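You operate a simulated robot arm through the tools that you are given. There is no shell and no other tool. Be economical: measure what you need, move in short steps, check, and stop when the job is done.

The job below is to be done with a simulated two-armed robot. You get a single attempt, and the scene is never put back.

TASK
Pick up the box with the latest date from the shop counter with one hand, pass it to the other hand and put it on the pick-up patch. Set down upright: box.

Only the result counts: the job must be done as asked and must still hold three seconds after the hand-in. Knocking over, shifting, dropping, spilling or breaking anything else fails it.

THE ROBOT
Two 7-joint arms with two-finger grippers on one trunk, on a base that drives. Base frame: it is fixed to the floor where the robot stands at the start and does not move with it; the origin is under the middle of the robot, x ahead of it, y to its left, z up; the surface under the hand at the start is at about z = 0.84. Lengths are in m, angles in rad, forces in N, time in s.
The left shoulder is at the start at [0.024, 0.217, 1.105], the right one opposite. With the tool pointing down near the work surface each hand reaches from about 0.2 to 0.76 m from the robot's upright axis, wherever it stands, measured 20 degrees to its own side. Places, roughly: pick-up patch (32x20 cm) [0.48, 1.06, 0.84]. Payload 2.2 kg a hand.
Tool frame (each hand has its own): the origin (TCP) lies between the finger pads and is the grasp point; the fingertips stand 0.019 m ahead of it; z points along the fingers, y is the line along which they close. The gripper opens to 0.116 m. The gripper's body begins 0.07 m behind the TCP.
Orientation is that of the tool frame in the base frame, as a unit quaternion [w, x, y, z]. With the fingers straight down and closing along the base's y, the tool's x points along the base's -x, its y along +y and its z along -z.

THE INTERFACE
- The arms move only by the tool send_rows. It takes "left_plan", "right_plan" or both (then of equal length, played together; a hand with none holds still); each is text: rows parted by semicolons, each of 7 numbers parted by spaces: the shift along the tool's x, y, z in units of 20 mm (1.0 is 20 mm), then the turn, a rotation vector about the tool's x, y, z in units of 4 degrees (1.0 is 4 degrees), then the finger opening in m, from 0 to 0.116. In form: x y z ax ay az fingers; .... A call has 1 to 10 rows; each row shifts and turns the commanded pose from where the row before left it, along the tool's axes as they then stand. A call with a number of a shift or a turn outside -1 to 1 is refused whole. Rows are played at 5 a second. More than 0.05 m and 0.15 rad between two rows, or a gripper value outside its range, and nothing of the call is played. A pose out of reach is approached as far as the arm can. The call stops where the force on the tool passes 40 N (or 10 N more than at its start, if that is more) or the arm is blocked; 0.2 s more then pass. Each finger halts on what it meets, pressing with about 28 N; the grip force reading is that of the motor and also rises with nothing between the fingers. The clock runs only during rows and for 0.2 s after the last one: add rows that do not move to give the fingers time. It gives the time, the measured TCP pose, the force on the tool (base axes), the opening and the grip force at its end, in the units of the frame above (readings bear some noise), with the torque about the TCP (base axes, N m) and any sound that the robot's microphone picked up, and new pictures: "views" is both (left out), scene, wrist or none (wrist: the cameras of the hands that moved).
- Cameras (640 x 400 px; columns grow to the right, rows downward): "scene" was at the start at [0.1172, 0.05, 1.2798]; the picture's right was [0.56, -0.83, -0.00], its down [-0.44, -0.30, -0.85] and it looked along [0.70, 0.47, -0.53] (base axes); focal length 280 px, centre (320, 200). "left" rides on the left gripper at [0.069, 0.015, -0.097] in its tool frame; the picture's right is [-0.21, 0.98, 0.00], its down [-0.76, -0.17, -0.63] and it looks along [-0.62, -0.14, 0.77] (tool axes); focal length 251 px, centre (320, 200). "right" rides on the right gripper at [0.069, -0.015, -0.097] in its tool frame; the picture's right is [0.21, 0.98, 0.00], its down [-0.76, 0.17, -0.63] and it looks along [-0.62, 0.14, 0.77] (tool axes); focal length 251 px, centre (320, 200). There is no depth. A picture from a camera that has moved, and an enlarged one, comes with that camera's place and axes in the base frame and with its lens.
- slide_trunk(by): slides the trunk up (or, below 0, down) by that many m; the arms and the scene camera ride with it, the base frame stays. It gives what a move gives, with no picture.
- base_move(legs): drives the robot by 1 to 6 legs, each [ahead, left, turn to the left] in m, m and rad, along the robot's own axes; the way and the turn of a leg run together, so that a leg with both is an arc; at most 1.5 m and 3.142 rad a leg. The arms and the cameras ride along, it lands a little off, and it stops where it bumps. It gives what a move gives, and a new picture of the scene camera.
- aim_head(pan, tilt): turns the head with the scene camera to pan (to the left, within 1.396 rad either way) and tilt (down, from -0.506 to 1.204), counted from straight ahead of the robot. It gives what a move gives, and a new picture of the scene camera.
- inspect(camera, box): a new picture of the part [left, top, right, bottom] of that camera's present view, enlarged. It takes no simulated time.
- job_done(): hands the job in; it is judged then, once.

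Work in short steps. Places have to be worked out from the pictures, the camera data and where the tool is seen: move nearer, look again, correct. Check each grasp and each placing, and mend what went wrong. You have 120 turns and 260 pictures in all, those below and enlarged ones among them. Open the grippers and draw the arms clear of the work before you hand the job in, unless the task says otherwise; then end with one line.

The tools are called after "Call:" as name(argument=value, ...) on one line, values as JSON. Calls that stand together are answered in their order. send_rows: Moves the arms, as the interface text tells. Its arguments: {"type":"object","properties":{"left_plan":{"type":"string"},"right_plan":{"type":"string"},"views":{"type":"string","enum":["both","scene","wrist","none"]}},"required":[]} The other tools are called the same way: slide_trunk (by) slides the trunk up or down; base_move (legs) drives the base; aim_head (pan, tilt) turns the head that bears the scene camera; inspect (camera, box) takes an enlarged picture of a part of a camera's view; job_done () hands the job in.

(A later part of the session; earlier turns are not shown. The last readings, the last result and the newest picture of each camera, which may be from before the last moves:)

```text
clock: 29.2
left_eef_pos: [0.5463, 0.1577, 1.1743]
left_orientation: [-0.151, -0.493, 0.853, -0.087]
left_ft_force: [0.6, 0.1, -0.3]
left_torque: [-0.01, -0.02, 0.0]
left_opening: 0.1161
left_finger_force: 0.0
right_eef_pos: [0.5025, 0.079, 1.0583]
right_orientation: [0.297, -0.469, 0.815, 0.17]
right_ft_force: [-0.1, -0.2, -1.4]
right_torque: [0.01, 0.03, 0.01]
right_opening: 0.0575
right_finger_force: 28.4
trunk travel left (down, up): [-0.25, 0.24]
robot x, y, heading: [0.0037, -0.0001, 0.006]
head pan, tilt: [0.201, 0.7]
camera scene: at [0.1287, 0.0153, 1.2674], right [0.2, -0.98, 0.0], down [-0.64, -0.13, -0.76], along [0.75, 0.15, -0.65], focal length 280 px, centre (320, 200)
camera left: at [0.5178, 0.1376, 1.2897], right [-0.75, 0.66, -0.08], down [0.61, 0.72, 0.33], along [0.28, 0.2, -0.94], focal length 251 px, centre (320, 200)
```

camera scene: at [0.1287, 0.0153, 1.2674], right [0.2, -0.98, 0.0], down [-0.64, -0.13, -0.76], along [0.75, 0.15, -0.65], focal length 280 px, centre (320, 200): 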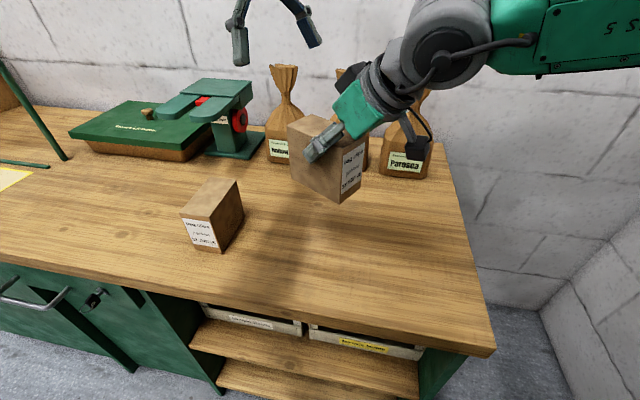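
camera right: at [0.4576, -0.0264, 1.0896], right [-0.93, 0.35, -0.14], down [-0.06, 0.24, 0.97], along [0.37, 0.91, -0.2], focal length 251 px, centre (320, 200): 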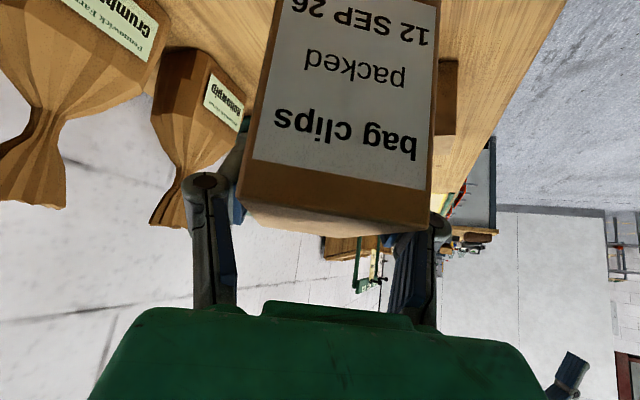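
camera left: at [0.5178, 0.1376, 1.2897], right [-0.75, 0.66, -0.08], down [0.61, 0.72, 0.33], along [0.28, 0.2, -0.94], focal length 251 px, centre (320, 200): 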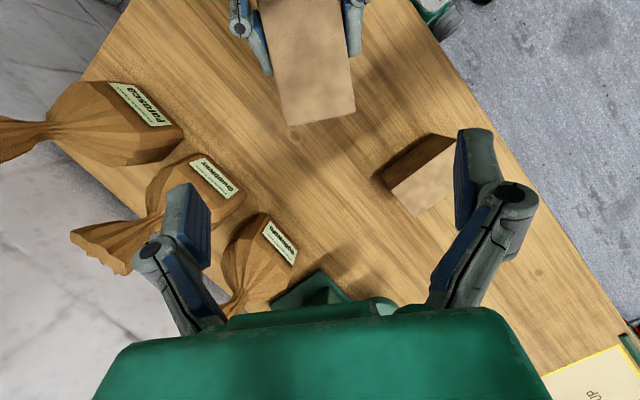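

The pre-grasp matches prediction well (box end centre where expected, aligned in yaw). I descend 100 mm along the left tool axis and look.

Call:
send_rows(left_plan="0 0 1 0 0 0 0.116;0 0 1 0 0 0 0.116;0 0 1 0 0 0 0.116;0 0 1 0 0 0 0.116;0 0 1 0 0 0 0.116")

```text
clock: 30.4
left_eef_pos: [0.5283, 0.1276, 1.0807]
left_orientation: [-0.15, -0.492, 0.853, -0.088]
left_ft_force: [0.6, -0.2, -0.7]
left_torque: [0.0, 0.02, 0.01]
left_opening: 0.1158
left_finger_force: 0.0
right_eef_pos: [0.5024, 0.079, 1.0597]
right_orientation: [0.297, -0.469, 0.815, 0.169]
right_ft_force: [0.3, -0.6, -1.8]
right_torque: [-0.01, 0.02, -0.03]
right_opening: 0.0569
right_finger_force: 28.0
trunk travel left (down, up): [-0.25, 0.24]
robot x, y, heading: [-0.002, -0.0005, 0.004]
head pan, tilt: [0.201, 0.7]
camera scene: at [0.128, 0.0156, 1.2675], right [0.2, -0.98, 0.0], down [-0.63, -0.13, -0.76], along [0.75, 0.15, -0.65], focal length 280 px, centre (320, 200)
camera left: at [0.4999, 0.1074, 1.1953], right [-0.75, 0.66, -0.08], down [0.61, 0.72, 0.33], along [0.28, 0.2, -0.94], focal length 251 px, centre (320, 200)
```

scene: 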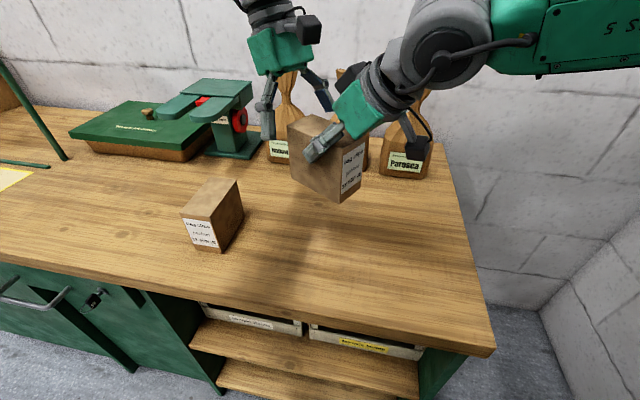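
left: 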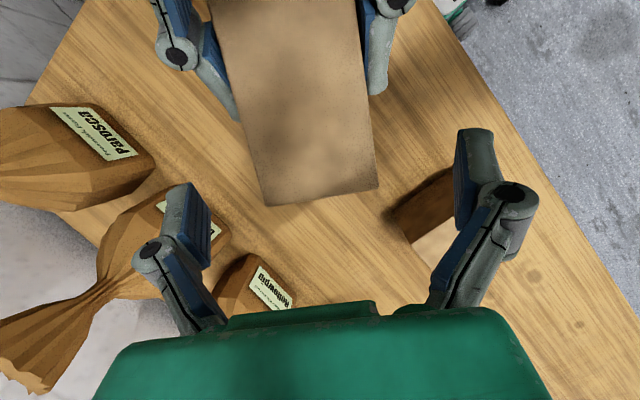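

Both fingers straddle the free end, clear of the right fingers. I descend 18 mm more and close gently.

Call:
send_rows(left_plan="0 0 0.9 0 0 0 0.116;0 0 0 0 0 0 0.09;0 0 0 0 0 0 0.07;0 0 0 0 0 0 0.05;0 0 0 0 0 0 0.03;0 0 0 0 0 0 0.03;0 0 0 0 0 0 0.03")

```text
clock: 32.0
left_eef_pos: [0.5279, 0.1224, 1.0641]
left_orientation: [-0.15, -0.492, 0.853, -0.089]
left_ft_force: [5.0, -3.3, 0.3]
left_torque: [-0.05, -0.21, 0.06]
left_opening: 0.0569
left_finger_force: 28.0
right_eef_pos: [0.5019, 0.0792, 1.0587]
right_orientation: [0.297, -0.469, 0.814, 0.169]
right_ft_force: [-4.9, 1.8, -0.1]
right_torque: [0.08, 0.11, 0.16]
right_opening: 0.0574
right_finger_force: 27.5
trunk travel left (down, up): [-0.25, 0.24]
robot x, y, heading: [-0.0057, 0.0012, -0.0]
head pan, tilt: [0.201, 0.7]
camera scene: at [0.1278, 0.0156, 1.2675], right [0.2, -0.98, 0.0], down [-0.63, -0.13, -0.76], along [0.75, 0.15, -0.65], focal length 280 px, centre (320, 200)
camera left: at [0.4976, 0.1025, 1.1789], right [-0.75, 0.66, -0.08], down [0.61, 0.72, 0.34], along [0.28, 0.2, -0.94], focal length 251 px, centre (320, 200)
```

scene: 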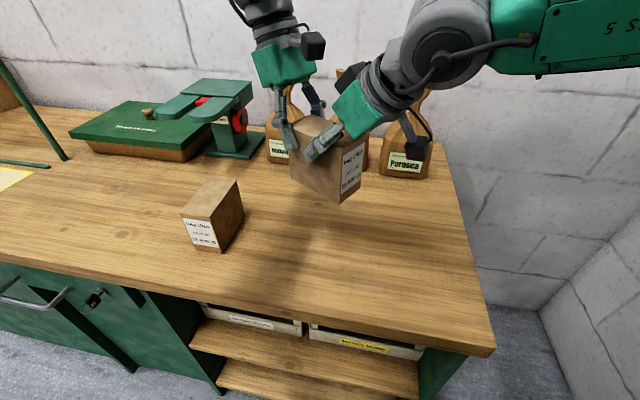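
left: 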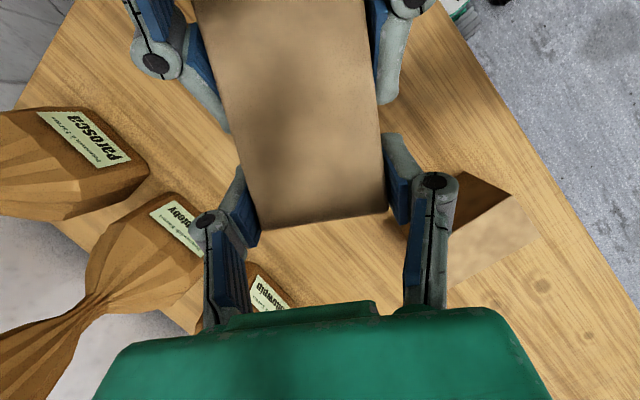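

Left holds at 0.057 with 28 N. I open the right hand and back it off along its axis a little, watching the left hand's hold.

Call:
send_rows(right_plan="0 0 0 0 0 0 0.07;0 0 0 0 0 0 0.09;0 0 0 0 0 0 0.116;0 0 0 0 0 0 0.116;0 0 -1 0 0 0 0.116;0 0 -1 0 0 0 0.116;0 0 -1 0 0 0 0.116;0 0 -1 0 0 0 0.116;0 0 -1 0 0 0 0.116", left_plan="0 0 0 0 0 0 0.03;0 0 0 0 0 0 0.03;0 0 0 0 0 0 0.03;0 0 0 0 0 0 0.03;0 0 0 0 0 0 0.03;0 0 0 0 0 0 0.03;0 0 0 0 0 0 0.03;0 0 0 0 0 0 0.03;0 0 0 0 0 0 0.03")

```text
clock: 34.0
left_eef_pos: [0.5269, 0.1228, 1.0648]
left_orientation: [-0.15, -0.492, 0.853, -0.088]
left_ft_force: [-0.3, -0.5, 0.2]
left_torque: [0.07, -0.03, -0.02]
left_opening: 0.0571
left_finger_force: 28.5
right_eef_pos: [0.4675, 0.0221, 1.1359]
right_orientation: [0.297, -0.469, 0.814, 0.17]
right_ft_force: [-0.1, 0.2, -1.1]
right_torque: [0.03, -0.06, 0.01]
right_opening: 0.116
right_finger_force: 0.0
trunk travel left (down, up): [-0.25, 0.24]
robot x, y, heading: [-0.0019, -0.0013, -0.008]
head pan, tilt: [0.201, 0.7]
camera scene: at [0.1271, 0.0144, 1.2676], right [0.2, -0.98, 0.0], down [-0.63, -0.13, -0.76], along [0.75, 0.15, -0.65], focal length 280 px, centre (320, 200)
camera right: at [0.4242, -0.085, 1.1666], right [-0.93, 0.35, -0.14], down [-0.06, 0.23, 0.97], along [0.37, 0.91, -0.2], focal length 251 px, centre (320, 200)
camera left: at [0.4971, 0.1014, 1.1792], right [-0.75, 0.66, -0.08], down [0.61, 0.72, 0.34], along [0.28, 0.2, -0.94], focal length 251 px, centre (320, 200)
```

scene: 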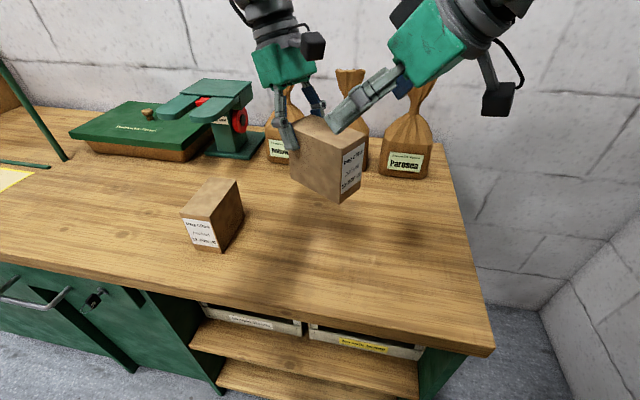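
right: 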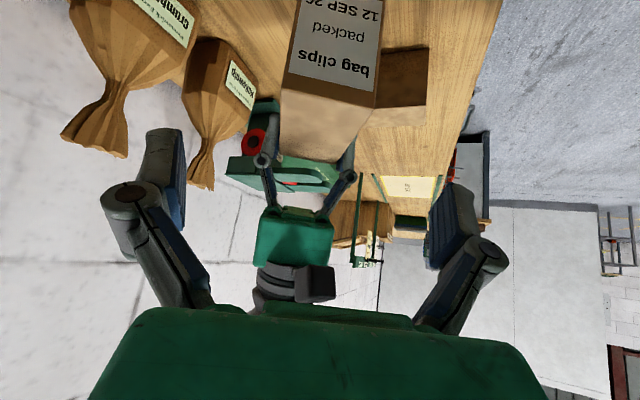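
left: 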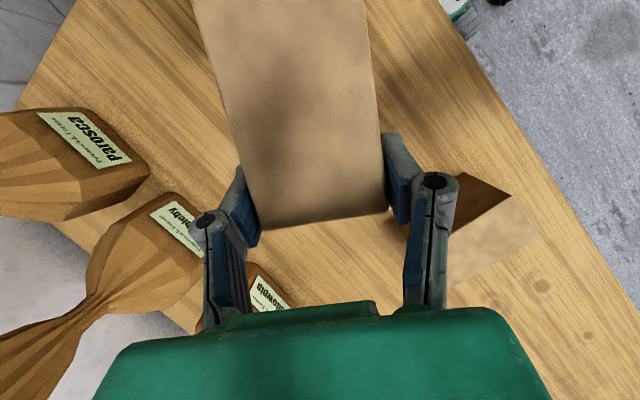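

The handover worked: the box hangs level in the left hand. I back the right hand well away to the right, and look left at the patch.

Call:
send_rows(right_plan="0 0 -1 0 0 0 0.116;0 0 -1 0 0 0 0.116;0 0 -1 0 0 0 0.116;0 0 -1 0 0 0 0.116;0 0 -1 0 0 0 0.116;0 0 -1 0 0 0 0.116", views="none")

Call:
aim_head(pan=1.05, tilt=0.5)

```text
clock: 35.4
left_eef_pos: [0.5317, 0.1314, 1.0606]
left_orientation: [-0.154, -0.492, 0.852, -0.089]
left_ft_force: [-0.2, 0.3, -0.5]
left_torque: [0.09, -0.06, 0.02]
left_opening: 0.0571
left_finger_force: 27.9
right_eef_pos: [0.4371, -0.0329, 1.2267]
right_orientation: [0.293, -0.471, 0.815, 0.169]
right_ft_force: [-0.8, 0.7, -0.1]
right_torque: [0.02, -0.01, 0.03]
right_opening: 0.1161
right_finger_force: 0.2
trunk travel left (down, up): [-0.25, 0.24]
robot x, y, heading: [-0.001, -0.003, 0.006]
head pan, tilt: [0.201, 0.7]
```

```text
clock: 36.5
left_eef_pos: [0.5321, 0.1298, 1.0613]
left_orientation: [-0.154, -0.492, 0.852, -0.09]
left_ft_force: [0.0, -0.6, -0.3]
left_torque: [0.06, -0.03, -0.03]
left_opening: 0.0569
left_finger_force: 28.1
right_eef_pos: [0.4373, -0.0357, 1.2269]
right_orientation: [0.293, -0.469, 0.816, 0.168]
right_ft_force: [0.6, -0.7, -0.2]
right_torque: [0.01, -0.03, 0.01]
right_opening: 0.1159
right_finger_force: 0.0
trunk travel left (down, up): [-0.25, 0.24]
robot x, y, heading: [-0.0044, -0.0006, 0.001]
head pan, tilt: [1.051, 0.499]
camera scene: at [0.1013, 0.0959, 1.2835], right [0.87, -0.5, 0.0], down [-0.25, -0.43, -0.87], along [0.43, 0.75, -0.5], focal length 280 px, centre (320, 200)
```

scene: 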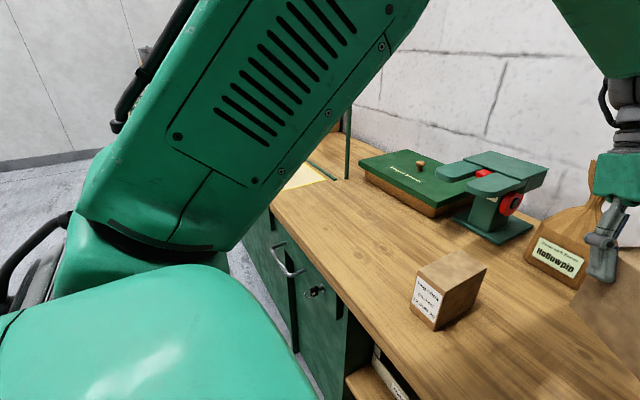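

The left TCP shifted by about 8 mm during that retreat; perhaps arms touch. I look at both hands.

Call:
aim_head(pan=0.3, tilt=0.25)

Call:
inspect(camera="right", box=[0, 0, 640, 400])

Call:
inspect(camera="left", box=[0, 0, 640, 400])

```text
clock: 37.6
left_eef_pos: [0.5321, 0.13, 1.0604]
left_orientation: [-0.154, -0.492, 0.852, -0.09]
left_ft_force: [0.3, -0.2, -0.2]
left_torque: [0.07, -0.03, 0.03]
left_opening: 0.057
left_finger_force: 28.4
right_eef_pos: [0.4376, -0.0345, 1.2254]
right_orientation: [0.294, -0.47, 0.815, 0.168]
right_ft_force: [-0.6, -0.2, 0.2]
right_torque: [-0.01, -0.02, 0.0]
right_opening: 0.1159
right_finger_force: 0.3
trunk travel left (down, up): [-0.25, 0.24]
robot x, y, heading: [-0.0012, 0.0013, -0.002]
head pan, tilt: [0.3, 0.25]
camera scene: at [0.1455, 0.045, 1.3067], right [0.3, -0.95, 0.01], down [-0.25, -0.09, -0.96], along [0.92, 0.28, -0.26], focal length 280 px, centre (320, 200)
```

scene: 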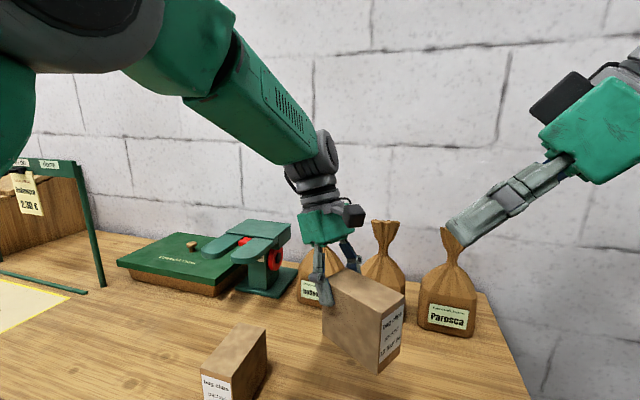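

```text
1.00 times, centred on (320, 200) of right (not enlarged: the box is as wide or as high as the picture)
camera zoom: at [0.3929, -0.1423, 1.2574], right [-0.93, 0.35, -0.14], down [-0.05, 0.24, 0.97], along [0.37, 0.91, -0.2], focal length 251 px, centre (320, 200)
```

zoom: 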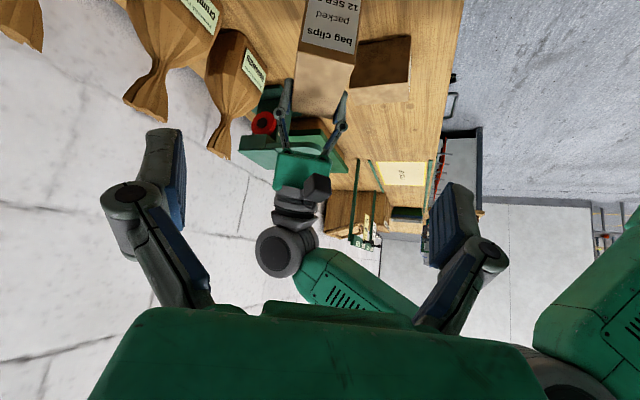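

```text
1.00 times, centred on (320, 200) of left (not enlarged: the box is as wide or as high as the picture)
camera zoom: at [0.5033, 0.1097, 1.1756], right [-0.75, 0.66, -0.08], down [0.61, 0.72, 0.33], along [0.27, 0.2, -0.94], focal length 251 px, centre (320, 200)
```

zoom: 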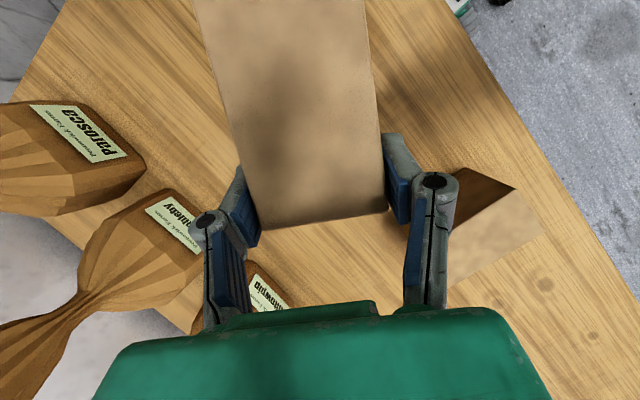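

The hands are clear; likely the right forearm brushes the left upper arm. I move the right hand 160 mm to the right.

Call:
send_rows(right_plan="0.663 -0.5 -0.554 0 0 0 0.116;0.663 -0.5 -0.554 0 0 0 0.116;0.663 -0.5 -0.554 0 0 0 0.116;0.663 -0.5 -0.554 0 0 0 0.116;0.663 -0.5 -0.554 0 0 0 0.116;0.663 -0.5 -0.554 0 0 0 0.116;0.663 -0.5 -0.554 0 0 0 0.116;0.663 -0.5 -0.554 0 0 0 0.116", views="scene")

```text
clock: 39.2
left_eef_pos: [0.5184, 0.1317, 1.0742]
left_orientation: [-0.126, -0.519, 0.841, -0.084]
left_ft_force: [1.6, -1.6, 0.2]
left_torque: [0.22, 0.1, -0.01]
left_opening: 0.0572
left_finger_force: 27.7
right_eef_pos: [0.4273, -0.1613, 1.2277]
right_orientation: [0.302, -0.496, 0.795, 0.175]
right_ft_force: [-5.1, -4.9, 0.6]
right_torque: [0.28, -0.35, -0.12]
right_opening: 0.116
right_finger_force: 0.1
trunk travel left (down, up): [-0.25, 0.24]
robot x, y, heading: [0.0331, -0.0008, 0.057]
head pan, tilt: [0.3, 0.25]
stopped in row 7 (right hand): the arm was blocked; the commanded pose is now the measured one
camera scene: at [0.1872, 0.0975, 1.3047], right [0.35, -0.94, 0.04], down [-0.26, -0.13, -0.96], along [0.9, 0.32, -0.29], focal length 280 px, centre (320, 200)
```

scene: 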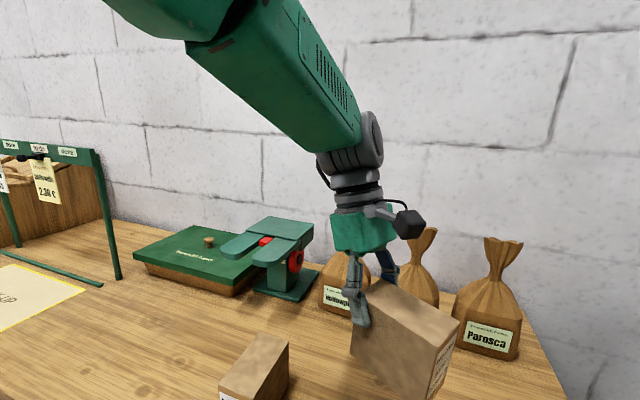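

The right arm was blocked and the robot got turned a little. I look to the right to see what the right arm meets.

Call:
aim_head(pan=-0.9, tilt=0.3)

```text
clock: 40.6
left_eef_pos: [0.5227, 0.1201, 1.0628]
left_orientation: [-0.136, -0.513, 0.844, -0.078]
left_ft_force: [0.9, -0.4, -1.4]
left_torque: [0.13, 0.01, -0.03]
left_opening: 0.057
left_finger_force: 27.7
right_eef_pos: [0.4303, -0.171, 1.2207]
right_orientation: [0.296, -0.493, 0.799, 0.173]
right_ft_force: [0.1, 1.1, -0.7]
right_torque: [-0.03, -0.02, 0.0]
right_opening: 0.1159
right_finger_force: 0.1
trunk travel left (down, up): [-0.25, 0.24]
robot x, y, heading: [0.0121, 0.0008, 0.03]
head pan, tilt: [-0.901, 0.3]
camera scene: at [0.1763, -0.0115, 1.3046], right [-0.76, -0.65, 0.07], down [-0.24, 0.18, -0.95], along [0.6, -0.74, -0.29], focal length 280 px, centre (320, 200)
```

scene: 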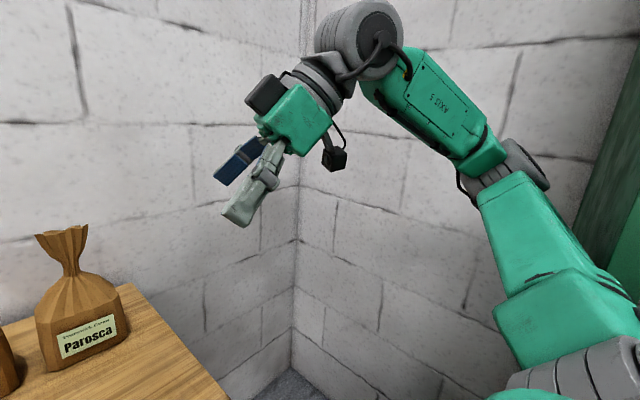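

The right forearm is crowding the side wall. I ease the hand 40 mm back left and yaw it back to point forward, which draws the elbow in.

Call:
send_rows(right_plan="-0.663 0.5 0.554 0 0 0 0.116;-0.663 0.5 0.554 0 0 0 0.116;0 0 0 0.64 0 0.766 0.116;0 0 0 0.64 0 0.766 0.116;0 0 0 0.64 0 0.766 0.116;0 0 0 0.64 0 0.766 0.116;0 0 0 0.64 0 0.766 0.116;0 0 0 0.64 0 0.766 0.116;0 0 0 0.64 0 0.766 0.116;0 0 0 0.64 0 0.766 0.116", views="scene")

```text
clock: 40.9
left_eef_pos: [0.4858, 0.1042, 1.0866]
left_orientation: [-0.102, -0.533, 0.836, -0.077]
left_ft_force: [-2.0, 2.6, -1.8]
left_torque: [-0.18, -0.13, 0.08]
left_opening: 0.0569
left_finger_force: 27.9
right_eef_pos: [0.3935, -0.174, 1.2279]
right_orientation: [0.308, -0.516, 0.779, 0.179]
right_ft_force: [4.4, 8.4, 1.1]
right_torque: [-0.61, 0.33, 0.05]
right_opening: 0.1157
right_finger_force: 0.0
trunk travel left (down, up): [-0.25, 0.24]
robot x, y, heading: [0.0341, -0.0017, 0.07]
head pan, tilt: [-0.901, 0.3]
stopped in row 1 (right hand): the arm was blocked; the commanded pose is now the measured one
camera scene: at [0.1758, -0.0021, 1.3084], right [-0.74, -0.68, 0.06], down [-0.23, 0.17, -0.96], along [0.64, -0.72, -0.28], focal length 280 px, centre (320, 200)
```

scene: 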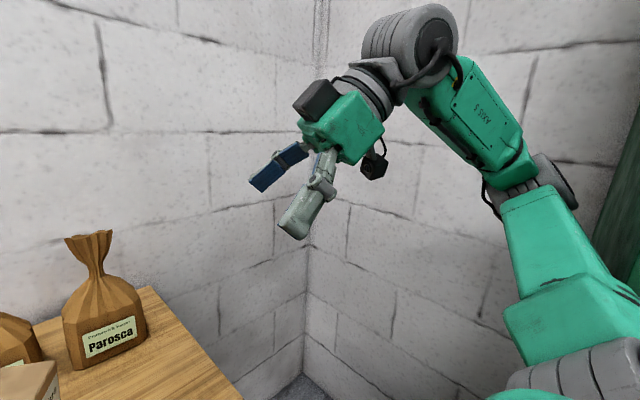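

The camera axes show the robot slightly tipped and turned, so the right elbow probably presses on something behind-right (green object at image right). I look further right before moving.

Call:
aim_head(pan=-1.39, tilt=0.2)

```text
clock: 41.8
left_eef_pos: [0.4906, 0.0927, 1.0773]
left_orientation: [-0.111, -0.533, 0.836, -0.071]
left_ft_force: [-0.5, 0.4, -2.2]
left_torque: [0.1, 0.04, 0.01]
left_opening: 0.0571
left_finger_force: 28.0
right_eef_pos: [0.4012, -0.1887, 1.2204]
right_orientation: [0.304, -0.51, 0.784, 0.185]
right_ft_force: [-0.8, 0.3, -1.0]
right_torque: [-0.04, -0.06, -0.03]
right_opening: 0.1161
right_finger_force: 0.0
trunk travel left (down, up): [-0.25, 0.24]
robot x, y, heading: [0.017, -0.014, 0.075]
head pan, tilt: [-1.389, 0.201]
camera scene: at [0.144, -0.036, 1.3173], right [-0.97, -0.25, 0.06], down [-0.1, 0.14, -0.98], along [0.24, -0.96, -0.16], focal length 280 px, centre (320, 200)
```

scene: 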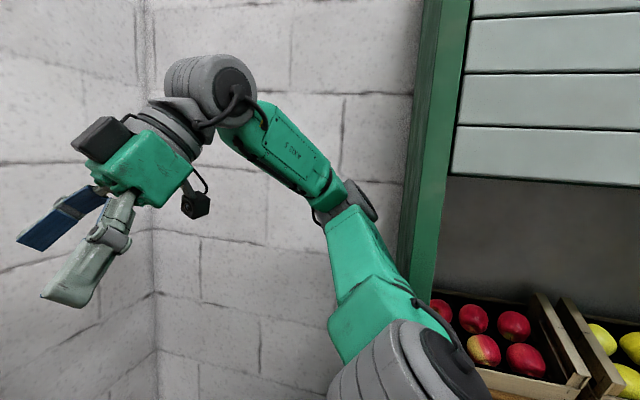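

There's a side wall at y≈−0.65 and the right elbow is against it. Driving left frees it and is needed anyway; first I raise the left hand with the box 100 mm so it clears everything.

Call:
send_rows(left_plan="0.34 0 -0.94 0 0 0 0.03;0.34 0 -0.94 0 0 0 0.03;0.34 0 -0.94 0 0 0 0.03;0.34 0 -0.94 0 0 0 0.03;0.34 0 -0.94 0 0 0 0.03", views="wrist")

Call:
base_move(legs=[[0, 0.12, 0]])

```text
clock: 42.2
left_eef_pos: [0.4535, 0.0679, 1.1124]
left_orientation: [-0.097, -0.557, 0.821, -0.086]
left_ft_force: [-6.3, -4.3, -1.7]
left_torque: [0.54, -0.63, 0.11]
left_opening: 0.057
left_finger_force: 28.3
right_eef_pos: [0.3655, -0.207, 1.2246]
right_orientation: [0.309, -0.516, 0.773, 0.2]
right_ft_force: [-11.2, -13.7, 2.1]
right_torque: [0.93, -0.84, -0.43]
right_opening: 0.1158
right_finger_force: 0.1
trunk travel left (down, up): [-0.25, 0.24]
robot x, y, heading: [0.0398, -0.0186, 0.12]
head pan, tilt: [-1.389, 0.201]
stopped in row 1 (right hand): the arm was blocked; the commanded pose is now the measured one
camera left: at [0.4208, 0.0341, 1.2229], right [-0.83, 0.55, -0.08], down [0.47, 0.77, 0.42], along [0.3, 0.31, -0.9], focal length 251 px, centre (320, 200)
```

left: 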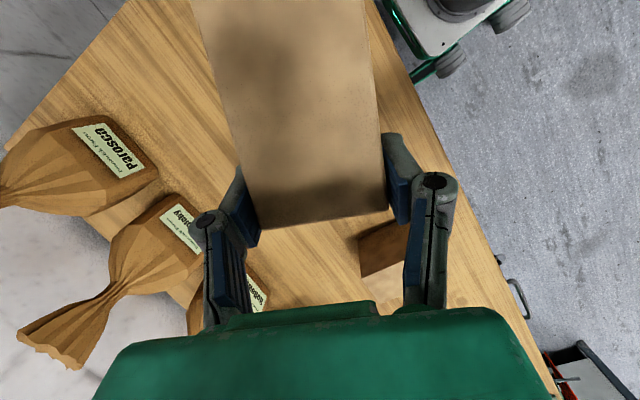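

```text
clock: 42.9
left_eef_pos: [0.445, 0.0158, 1.112]
left_orientation: [-0.117, -0.561, 0.816, -0.074]
left_ft_force: [-0.2, 0.7, -1.1]
left_torque: [0.0, -0.07, 0.03]
left_opening: 0.057
left_finger_force: 28.0
right_eef_pos: [0.3641, -0.2707, 1.2175]
right_orientation: [0.332, -0.476, 0.779, 0.239]
right_ft_force: [0.7, -0.5, 0.8]
right_torque: [-0.06, 0.01, -0.03]
right_opening: 0.1162
right_finger_force: 0.0
trunk travel left (down, up): [-0.25, 0.24]
robot x, y, heading: [0.0648, -0.0137, 0.138]
head pan, tilt: [-1.389, 0.201]
stopped in leg 1: the robot was blocked; the commanded pose is now the measured one
camera scene: at [0.1571, -0.0681, 1.3155], right [-0.95, -0.32, 0.03], down [-0.08, 0.17, -0.98], along [0.31, -0.93, -0.18], focal length 280 px, centre (320, 200)
```

scene: 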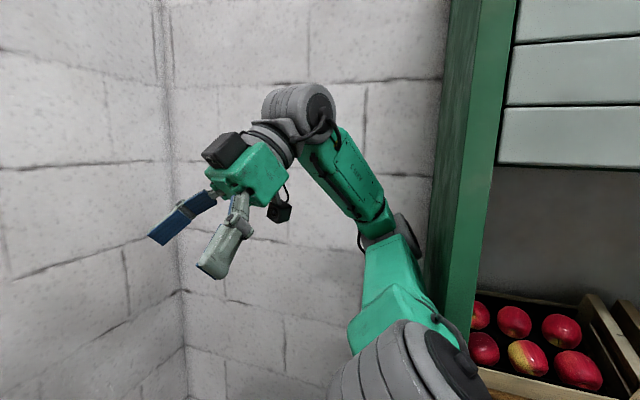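

The robot keeps being pushed forward/rotated at its right side – the right elbow bears on the hatch frame by the wall. I extend the right hand forward to draw that elbow off the frame.

Call:
send_rows(right_plan="-0.25 -0.68 0.22 0 0 0 0.116;-0.25 -0.68 0.22 0 0 0 0.116;-0.25 -0.68 0.22 0 0 0 0.116;-0.25 -0.68 0.22 0 0 0 0.116", views="scene")

```text
clock: 43.9
left_eef_pos: [0.4457, 0.0156, 1.1077]
left_orientation: [-0.116, -0.56, 0.817, -0.072]
left_ft_force: [0.0, -0.1, -1.8]
left_torque: [0.06, -0.04, 0.01]
left_opening: 0.0571
left_finger_force: 27.4
right_eef_pos: [0.3664, -0.2681, 1.2151]
right_orientation: [0.329, -0.477, 0.78, 0.237]
right_ft_force: [-0.1, 0.1, 0.4]
right_torque: [-0.01, -0.01, 0.01]
right_opening: 0.1159
right_finger_force: 0.3
right hand out of reach, approached as far as the arm can: row 1, 2, 3, 4
trunk travel left (down, up): [-0.25, 0.24]
robot x, y, heading: [0.0588, -0.0097, 0.139]
head pan, tilt: [-1.389, 0.201]
camera scene: at [0.1577, -0.0682, 1.3145], right [-0.95, -0.32, 0.03], down [-0.09, 0.17, -0.98], along [0.3, -0.93, -0.19], focal length 280 px, centre (320, 200)
```

scene: 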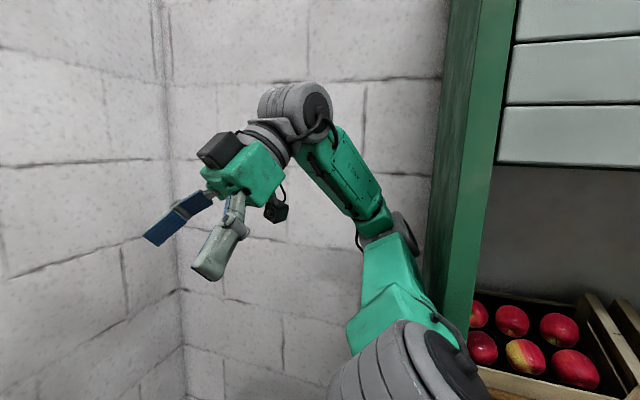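

The arm is at its kinematic limit there, but the state is steady now. I try a small drive left.

Call:
base_move(legs=[[0, 0.05, 0]])

```text
clock: 44.8
left_eef_pos: [0.4353, 0.0507, 1.098]
left_orientation: [-0.109, -0.557, 0.821, -0.056]
left_ft_force: [-0.3, 0.0, -1.5]
left_torque: [0.1, -0.02, -0.02]
left_opening: 0.057
left_finger_force: 28.2
right_eef_pos: [0.3543, -0.2337, 1.2083]
right_orientation: [0.337, -0.486, 0.771, 0.236]
right_ft_force: [-0.3, 0.0, 0.1]
right_torque: [0.02, -0.02, -0.02]
right_opening: 0.1157
right_finger_force: 0.1
trunk travel left (down, up): [-0.25, 0.24]
robot x, y, heading: [0.0482, 0.0442, 0.136]
head pan, tilt: [-1.389, 0.201]
camera scene: at [0.1489, -0.0604, 1.3091], right [-0.95, -0.31, 0.02], down [-0.09, 0.2, -0.98], along [0.3, -0.93, -0.22], focal length 280 px, centre (320, 200)
```

scene: 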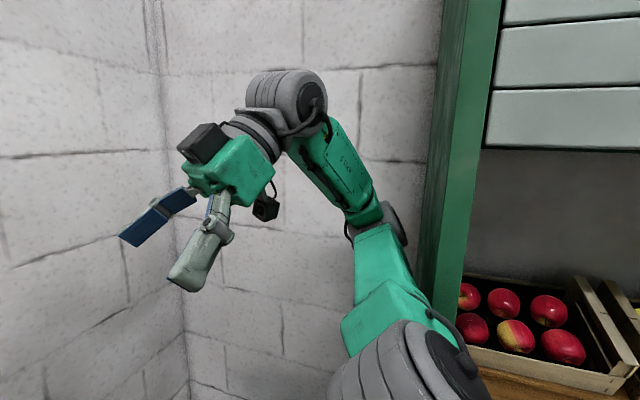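

That worked: robot moved left and its tilt is relaxing. I drive another 0.1 m left with a slight turn back right.

Call:
base_move(legs=[[0, 0.1, 0]])

```text
clock: 46.0
left_eef_pos: [0.41, 0.1414, 1.0932]
left_orientation: [-0.116, -0.557, 0.821, -0.049]
left_ft_force: [1.3, -0.8, -5.0]
left_torque: [0.07, 0.16, -0.05]
left_opening: 0.0573
left_finger_force: 27.8
right_eef_pos: [0.3287, -0.1437, 1.2134]
right_orientation: [0.341, -0.485, 0.771, 0.232]
right_ft_force: [3.8, 3.2, 0.8]
right_torque: [-0.24, 0.24, 0.14]
right_opening: 0.1158
right_finger_force: 0.0
trunk travel left (down, up): [-0.25, 0.24]
robot x, y, heading: [0.0405, 0.1362, 0.133]
head pan, tilt: [-1.389, 0.201]
camera scene: at [0.1328, 0.037, 1.3114], right [-0.95, -0.31, 0.02], down [-0.08, 0.2, -0.98], along [0.3, -0.93, -0.22], focal length 280 px, centre (320, 200)
```

scene: 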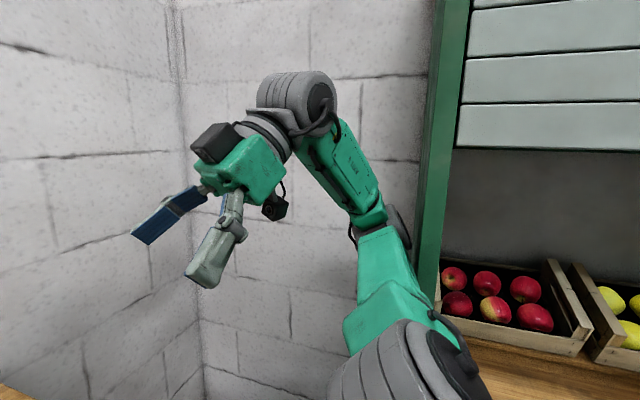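

Free now. I raise the left hand with the box 60 mm and look forward-left.

Call:
send_rows(left_plan="0.3 0 -0.94 0 0 0 0.03;0.3 0 -0.94 0 0 0 0.03;0.3 0 -0.94 0 0 0 0.03", views="wrist")

Call:
aim_head(pan=0.2, tilt=0.5)

```text
clock: 46.8
left_eef_pos: [0.3998, 0.1446, 1.1551]
left_orientation: [-0.112, -0.556, 0.822, -0.055]
left_ft_force: [0.0, -0.7, -1.3]
left_torque: [0.05, 0.0, 0.02]
left_opening: 0.0571
left_finger_force: 27.4
right_eef_pos: [0.3159, -0.1354, 1.2173]
right_orientation: [0.345, -0.488, 0.769, 0.227]
right_ft_force: [0.8, 0.3, -0.9]
right_torque: [-0.03, 0.0, 0.02]
right_opening: 0.1159
right_finger_force: 0.0
trunk travel left (down, up): [-0.25, 0.24]
robot x, y, heading: [0.0362, 0.136, 0.134]
head pan, tilt: [-1.389, 0.201]
camera left: at [0.3728, 0.1076, 1.2665], right [-0.83, 0.56, -0.02], down [0.5, 0.76, 0.42], along [0.25, 0.34, -0.91], focal length 251 px, centre (320, 200)
```

left: 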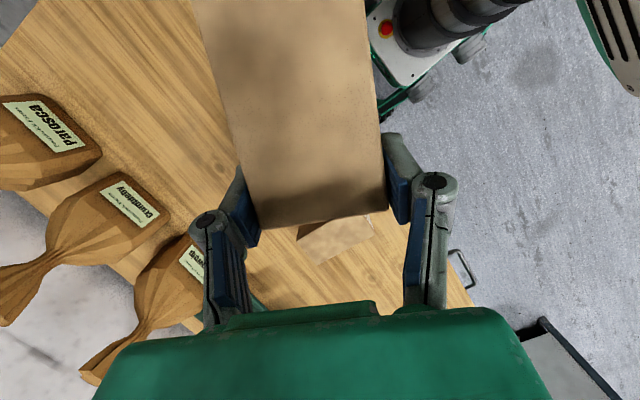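

```text
clock: 48.4
left_eef_pos: [0.3999, 0.1451, 1.1545]
left_orientation: [-0.114, -0.557, 0.821, -0.056]
left_ft_force: [0.6, -0.4, -1.4]
left_torque: [0.09, -0.03, -0.01]
left_opening: 0.057
left_finger_force: 28.3
right_eef_pos: [0.3158, -0.1354, 1.2179]
right_orientation: [0.345, -0.487, 0.769, 0.227]
right_ft_force: [0.4, 0.8, 0.0]
right_torque: [0.0, -0.01, 0.02]
right_opening: 0.1162
right_finger_force: 0.0
trunk travel left (down, up): [-0.25, 0.24]
robot x, y, heading: [0.0341, 0.1332, 0.133]
head pan, tilt: [0.201, 0.499]
camera scene: at [0.1873, 0.1521, 1.2843], right [0.28, -0.96, -0.01], down [-0.47, -0.13, -0.88], along [0.84, 0.25, -0.48], focal length 280 px, centre (320, 200)
```

scene: 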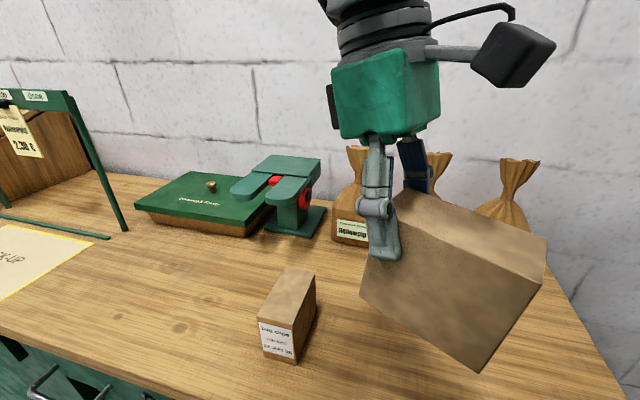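

Everything is stable and nothing on the counter was disturbed. I drive left toward the patch while turning back to heading 0, in two legs.

Call:
base_move(legs=[[-0.03, 0.1, -0.13], [0, 0.2, 0]])

```text
clock: 49.1
left_eef_pos: [0.3768, 0.1612, 1.1515]
left_orientation: [-0.125, -0.556, 0.82, -0.058]
left_ft_force: [-0.4, -0.4, -0.6]
left_torque: [0.07, 0.01, 0.01]
left_opening: 0.057
left_finger_force: 27.9
right_eef_pos: [0.2893, -0.1166, 1.2253]
right_orientation: [0.348, -0.496, 0.766, 0.215]
right_ft_force: [1.1, -0.9, -0.2]
right_torque: [0.02, 0.07, 0.07]
right_opening: 0.116
right_finger_force: 0.1
trunk travel left (down, up): [-0.25, 0.24]
robot x, y, heading: [0.0359, 0.1335, 0.134]
head pan, tilt: [0.201, 0.499]
stopped in leg 1: the robot was blocked; the commanded pose is now the measured one
camera scene: at [0.1748, 0.158, 1.2846], right [0.33, -0.94, -0.01], down [-0.46, -0.15, -0.87], along [0.82, 0.29, -0.48], focal length 280 px, centre (320, 200)
```

scene: 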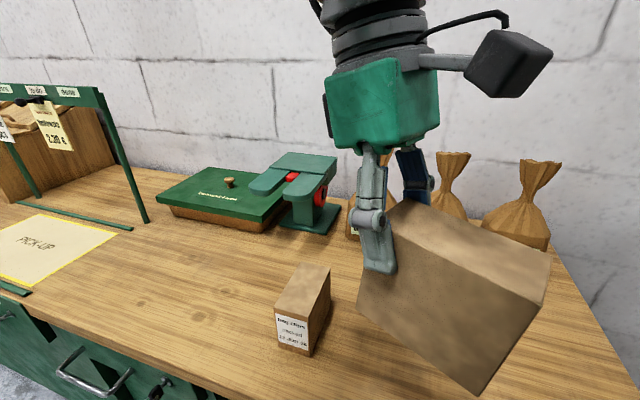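

Turning right is still blocked, so something on the right/behind is touching. I look right and down.

Call:
aim_head(pan=-1.39, tilt=0.6)

Call:
aim_head(pan=1.39, tilt=0.6)

```text
clock: 50.8
left_eef_pos: [0.3789, 0.1608, 1.1507]
left_orientation: [-0.126, -0.554, 0.821, -0.058]
left_ft_force: [-0.7, 0.1, -2.2]
left_torque: [0.03, -0.02, 0.0]
left_opening: 0.057
left_finger_force: 28.2
right_eef_pos: [0.2905, -0.1168, 1.2257]
right_orientation: [0.347, -0.495, 0.766, 0.217]
right_ft_force: [0.4, -0.1, -0.7]
right_torque: [0.0, 0.01, 0.02]
right_opening: 0.1158
right_finger_force: 0.1
trunk travel left (down, up): [-0.25, 0.24]
robot x, y, heading: [0.0355, 0.1353, 0.132]
head pan, tilt: [-1.389, 0.6]
camera scene: at [0.1179, 0.0458, 1.2753], right [-0.95, -0.31, 0.01], down [-0.19, 0.54, -0.82], along [0.25, -0.78, -0.57], focal length 280 px, centre (320, 200)
```

scene: 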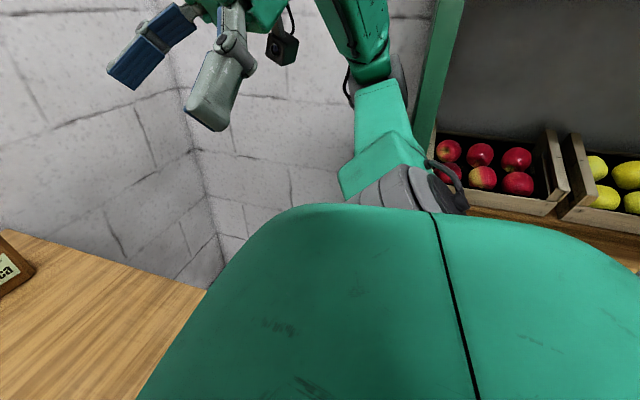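

```text
clock: 53.2
left_eef_pos: [0.3805, 0.1641, 1.1539]
left_orientation: [-0.127, -0.557, 0.818, -0.063]
left_ft_force: [-0.4, -0.7, -2.0]
left_torque: [0.05, 0.0, -0.02]
left_opening: 0.057
left_finger_force: 28.2
right_eef_pos: [0.2906, -0.1168, 1.2247]
right_orientation: [0.347, -0.494, 0.767, 0.217]
right_ft_force: [0.0, -0.1, -0.5]
right_torque: [0.01, 0.0, 0.0]
right_opening: 0.1158
right_finger_force: 0.0
trunk travel left (down, up): [-0.25, 0.24]
robot x, y, heading: [0.038, 0.1377, 0.133]
head pan, tilt: [1.389, 0.6]
camera scene: at [0.1698, 0.1705, 1.2754], right [0.45, -0.89, -0.01], down [-0.52, -0.25, -0.82], along [0.73, 0.38, -0.57], focal length 280 px, centre (320, 200)
```

scene: 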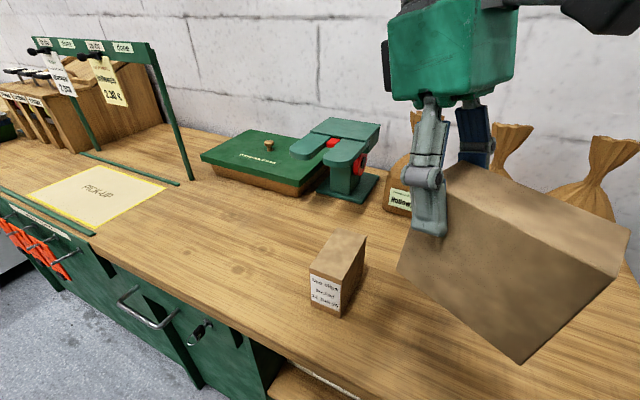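

The last turn was the blocked part, while pure left moves worked. I turn the head away from the left arm and drive straight left only.

Call:
aim_head(pan=0.3, tilt=0.5)

Call:
base_move(legs=[[0, 0.15, 0]])

```text
clock: 54.6
left_eef_pos: [0.3805, 0.1625, 1.1536]
left_orientation: [-0.127, -0.557, 0.818, -0.064]
left_ft_force: [-0.3, 0.8, -0.7]
left_torque: [0.05, -0.02, 0.02]
left_opening: 0.057
left_finger_force: 28.2
right_eef_pos: [0.2915, -0.1173, 1.2251]
right_orientation: [0.347, -0.494, 0.767, 0.217]
right_ft_force: [0.5, -0.5, -0.2]
right_torque: [0.02, 0.0, 0.01]
right_opening: 0.1162
right_finger_force: 0.1
trunk travel left (down, up): [-0.25, 0.24]
robot x, y, heading: [0.0357, 0.1337, 0.133]
head pan, tilt: [0.3, 0.499]
camera scene: at [0.1699, 0.1707, 1.2755], right [0.45, -0.89, -0.01], down [-0.51, -0.25, -0.82], along [0.73, 0.38, -0.57], focal length 280 px, centre (320, 200)
```

scene: 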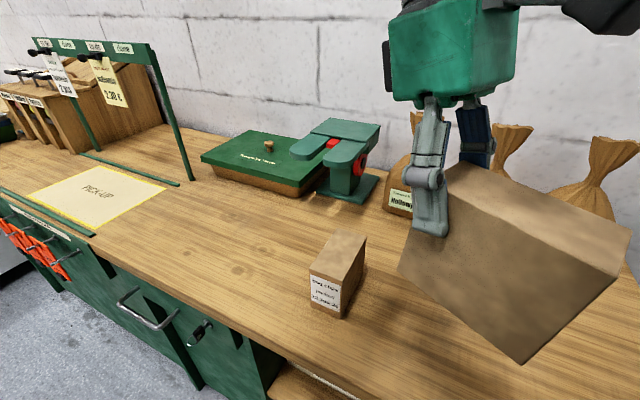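

```text
clock: 56.0
left_eef_pos: [0.3478, 0.3209, 1.1638]
left_orientation: [-0.115, -0.555, 0.82, -0.074]
left_ft_force: [0.9, 0.0, -1.9]
left_torque: [0.07, -0.03, 0.0]
left_opening: 0.0573
left_finger_force: 27.9
right_eef_pos: [0.2598, 0.0407, 1.2293]
right_orientation: [0.35, -0.496, 0.766, 0.213]
right_ft_force: [0.0, -0.5, -0.8]
right_torque: [0.0, 0.02, -0.01]
right_opening: 0.1158
right_finger_force: 0.0
trunk travel left (down, up): [-0.25, 0.24]
robot x, y, heading: [0.0175, 0.2834, 0.133]
head pan, tilt: [0.3, 0.499]
camera scene: at [0.1369, 0.3367, 1.2881], right [0.34, -0.94, 0.01], down [-0.42, -0.16, -0.89], along [0.84, 0.29, -0.45], focal length 280 px, centre (320, 200)
```

scene: 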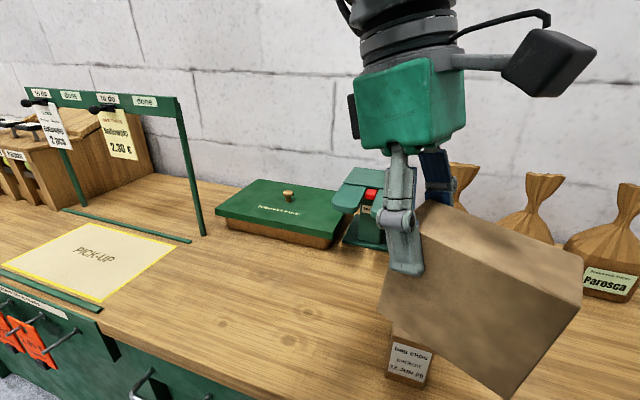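

Good. Now well away from the wall, I turn back right by 0.13 and continue left.

Call:
base_move(legs=[[0, 0.1, 0], [0, 0, -0.13]])

```text
clock: 57.7
left_eef_pos: [0.3492, 0.4041, 1.1736]
left_orientation: [-0.13, -0.505, 0.849, -0.086]
left_ft_force: [-0.1, 2.4, -0.1]
left_torque: [-0.09, 0.04, 0.04]
left_opening: 0.0569
left_finger_force: 28.3
right_eef_pos: [0.2159, 0.1334, 1.2331]
right_orientation: [0.359, -0.448, 0.798, 0.183]
right_ft_force: [-0.1, 0.8, -0.4]
right_torque: [-0.1, -0.03, -0.03]
right_opening: 0.116
right_finger_force: 0.1
trunk travel left (down, up): [-0.25, 0.24]
robot x, y, heading: [0.0044, 0.3907, -0.001]
head pan, tilt: [0.3, 0.499]
camera scene: at [0.134, 0.4563, 1.2855], right [0.26, -0.97, 0.03], down [-0.45, -0.15, -0.88], along [0.85, 0.21, -0.47], focal length 280 px, centre (320, 200)
```

scene: 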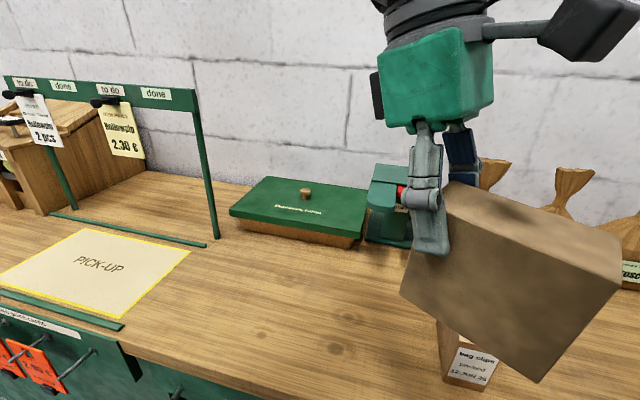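

Heading is back to 0 at (0.00, 0.39). From this view the patch spans x 0.383–0.582, y 0.894–1.22, with an order rail at x≈0.64 (top z≈1.21) behind it. I drive left another 0.26 m.

Call:
base_move(legs=[[0, 0.26, 0]])

```text
clock: 58.9
left_eef_pos: [0.3655, 0.3793, 1.186]
left_orientation: [-0.125, -0.531, 0.835, -0.07]
left_ft_force: [0.0, -2.4, -5.3]
left_torque: [0.19, -0.07, -0.06]
left_opening: 0.0571
left_finger_force: 28.1
right_eef_pos: [0.2128, 0.1064, 1.1952]
right_orientation: [0.365, -0.425, 0.792, 0.241]
right_ft_force: [1.5, -2.3, 0.4]
right_torque: [0.12, 0.04, 0.13]
right_opening: 0.116
right_finger_force: 0.0
trunk travel left (down, up): [-0.25, 0.24]
robot x, y, heading: [0.0126, 0.4833, 0.015]
head pan, tilt: [0.3, 0.499]
stopped in leg 1: the robot was blocked; the commanded pose is now the measured one
camera scene: at [0.1463, 0.4427, 1.285], right [0.17, -0.98, -0.05], down [-0.47, -0.04, -0.88], along [0.87, 0.18, -0.47], focal length 280 px, centre (320, 200)
```

scene: 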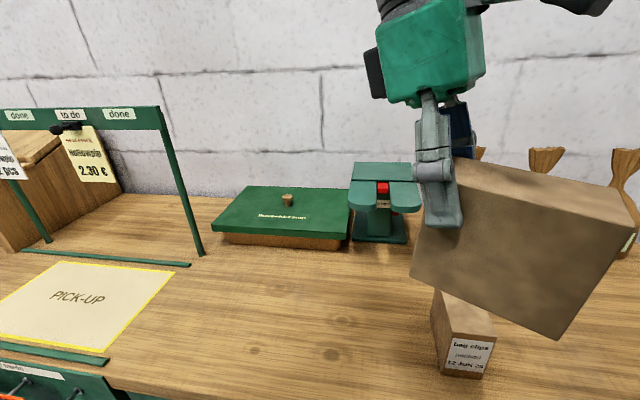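

Blocked again, with the body leaning right: something at the left side. I look left.

Call:
aim_head(pan=1.2, tilt=0.2)

```text
clock: 60.1
left_eef_pos: [0.3649, 0.4226, 1.1732]
left_orientation: [-0.134, -0.521, 0.84, -0.068]
left_ft_force: [0.4, -0.9, -3.0]
left_torque: [0.13, 0.0, 0.0]
left_opening: 0.0567
left_finger_force: 28.0
right_eef_pos: [0.2184, 0.1591, 1.206]
right_orientation: [0.362, -0.454, 0.785, 0.216]
right_ft_force: [-0.8, -1.0, -0.4]
right_torque: [0.02, -0.02, -0.01]
right_opening: 0.1163
right_finger_force: 0.1
trunk travel left (down, up): [-0.25, 0.24]
robot x, y, heading: [0.0161, 0.4894, 0.011]
head pan, tilt: [1.201, 0.201]
camera scene: at [0.1012, 0.4987, 1.3159], right [0.93, -0.35, -0.03], down [-0.08, -0.12, -0.99], along [0.35, 0.93, -0.14], focal length 280 px, centre (320, 200)
```

scene: 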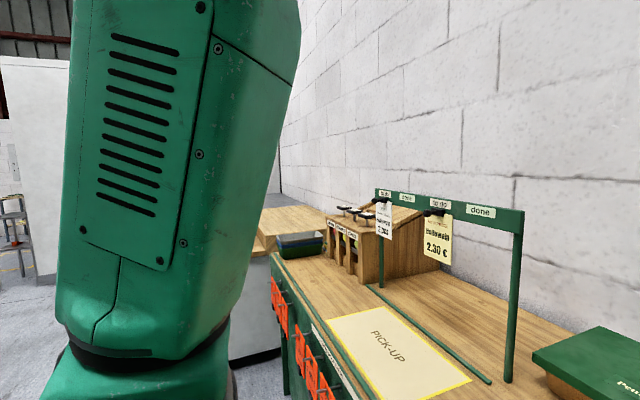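

Nothing tall at left; the body leans right, so the right arm may be caught on something. I look right.

Call:
aim_head(pan=-1.1, tilt=0.35)

Call:
inspect(camera="right", box=[0, 0, 640, 400])

Call:
inspect(camera="left", box=[0, 0, 640, 400])

```text
clock: 62.2
left_eef_pos: [0.3573, 0.5325, 1.1873]
left_orientation: [-0.144, -0.519, 0.836, -0.105]
left_ft_force: [-0.2, 2.9, 0.9]
left_torque: [-0.11, -0.02, -0.01]
left_opening: 0.0574
left_finger_force: 27.8
right_eef_pos: [0.2114, 0.2703, 1.2313]
right_orientation: [0.341, -0.471, 0.792, 0.184]
right_ft_force: [1.8, 2.3, 0.6]
right_torque: [-0.19, 0.08, -0.01]
right_opening: 0.1159
right_finger_force: 0.0
trunk travel left (down, up): [-0.25, 0.24]
robot x, y, heading: [0.0089, 0.5115, 0.008]
head pan, tilt: [-1.1, 0.351]
camera scene: at [0.0976, 0.4885, 1.302], right [-0.89, -0.46, 0.02], down [-0.16, 0.26, -0.95], along [0.44, -0.85, -0.3], focal length 280 px, centre (320, 200)
```

scene: 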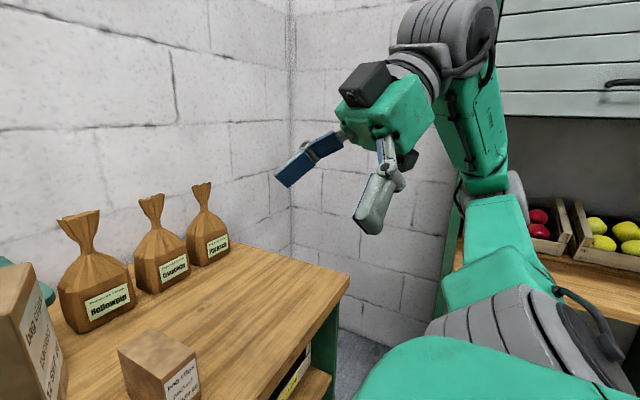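

```text
1.00 times, centred on (320, 200) of right (not enlarged: the box is as wide or as high as the picture)
camera zoom: at [0.1671, 0.1609, 1.2506], right [-0.92, 0.34, -0.18], down [-0.13, 0.16, 0.98], along [0.37, 0.92, -0.11], focal length 251 px, centre (320, 200)
```

zoom: 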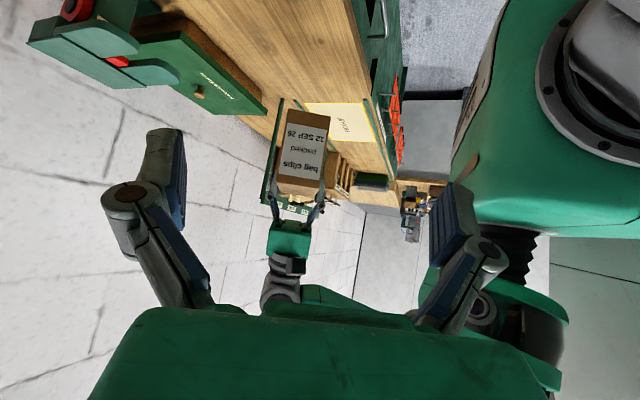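

```text
1.00 times, centred on (320, 200) of left (not enlarged: the box is as wide or as high as the picture)
camera zoom: at [0.326, 0.511, 1.302], right [-0.79, 0.61, -0.1], down [0.55, 0.77, 0.33], along [0.28, 0.21, -0.94], focal length 251 px, centre (320, 200)
```

zoom: 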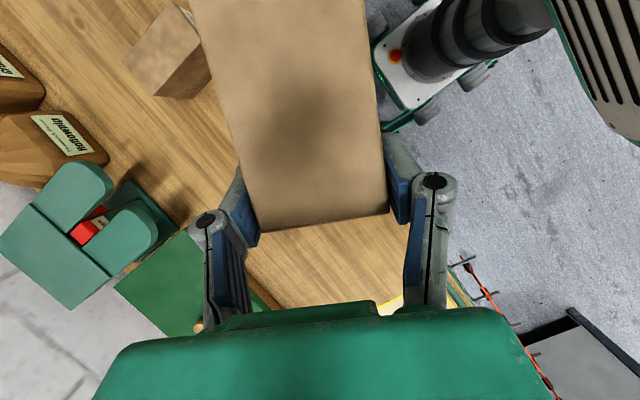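

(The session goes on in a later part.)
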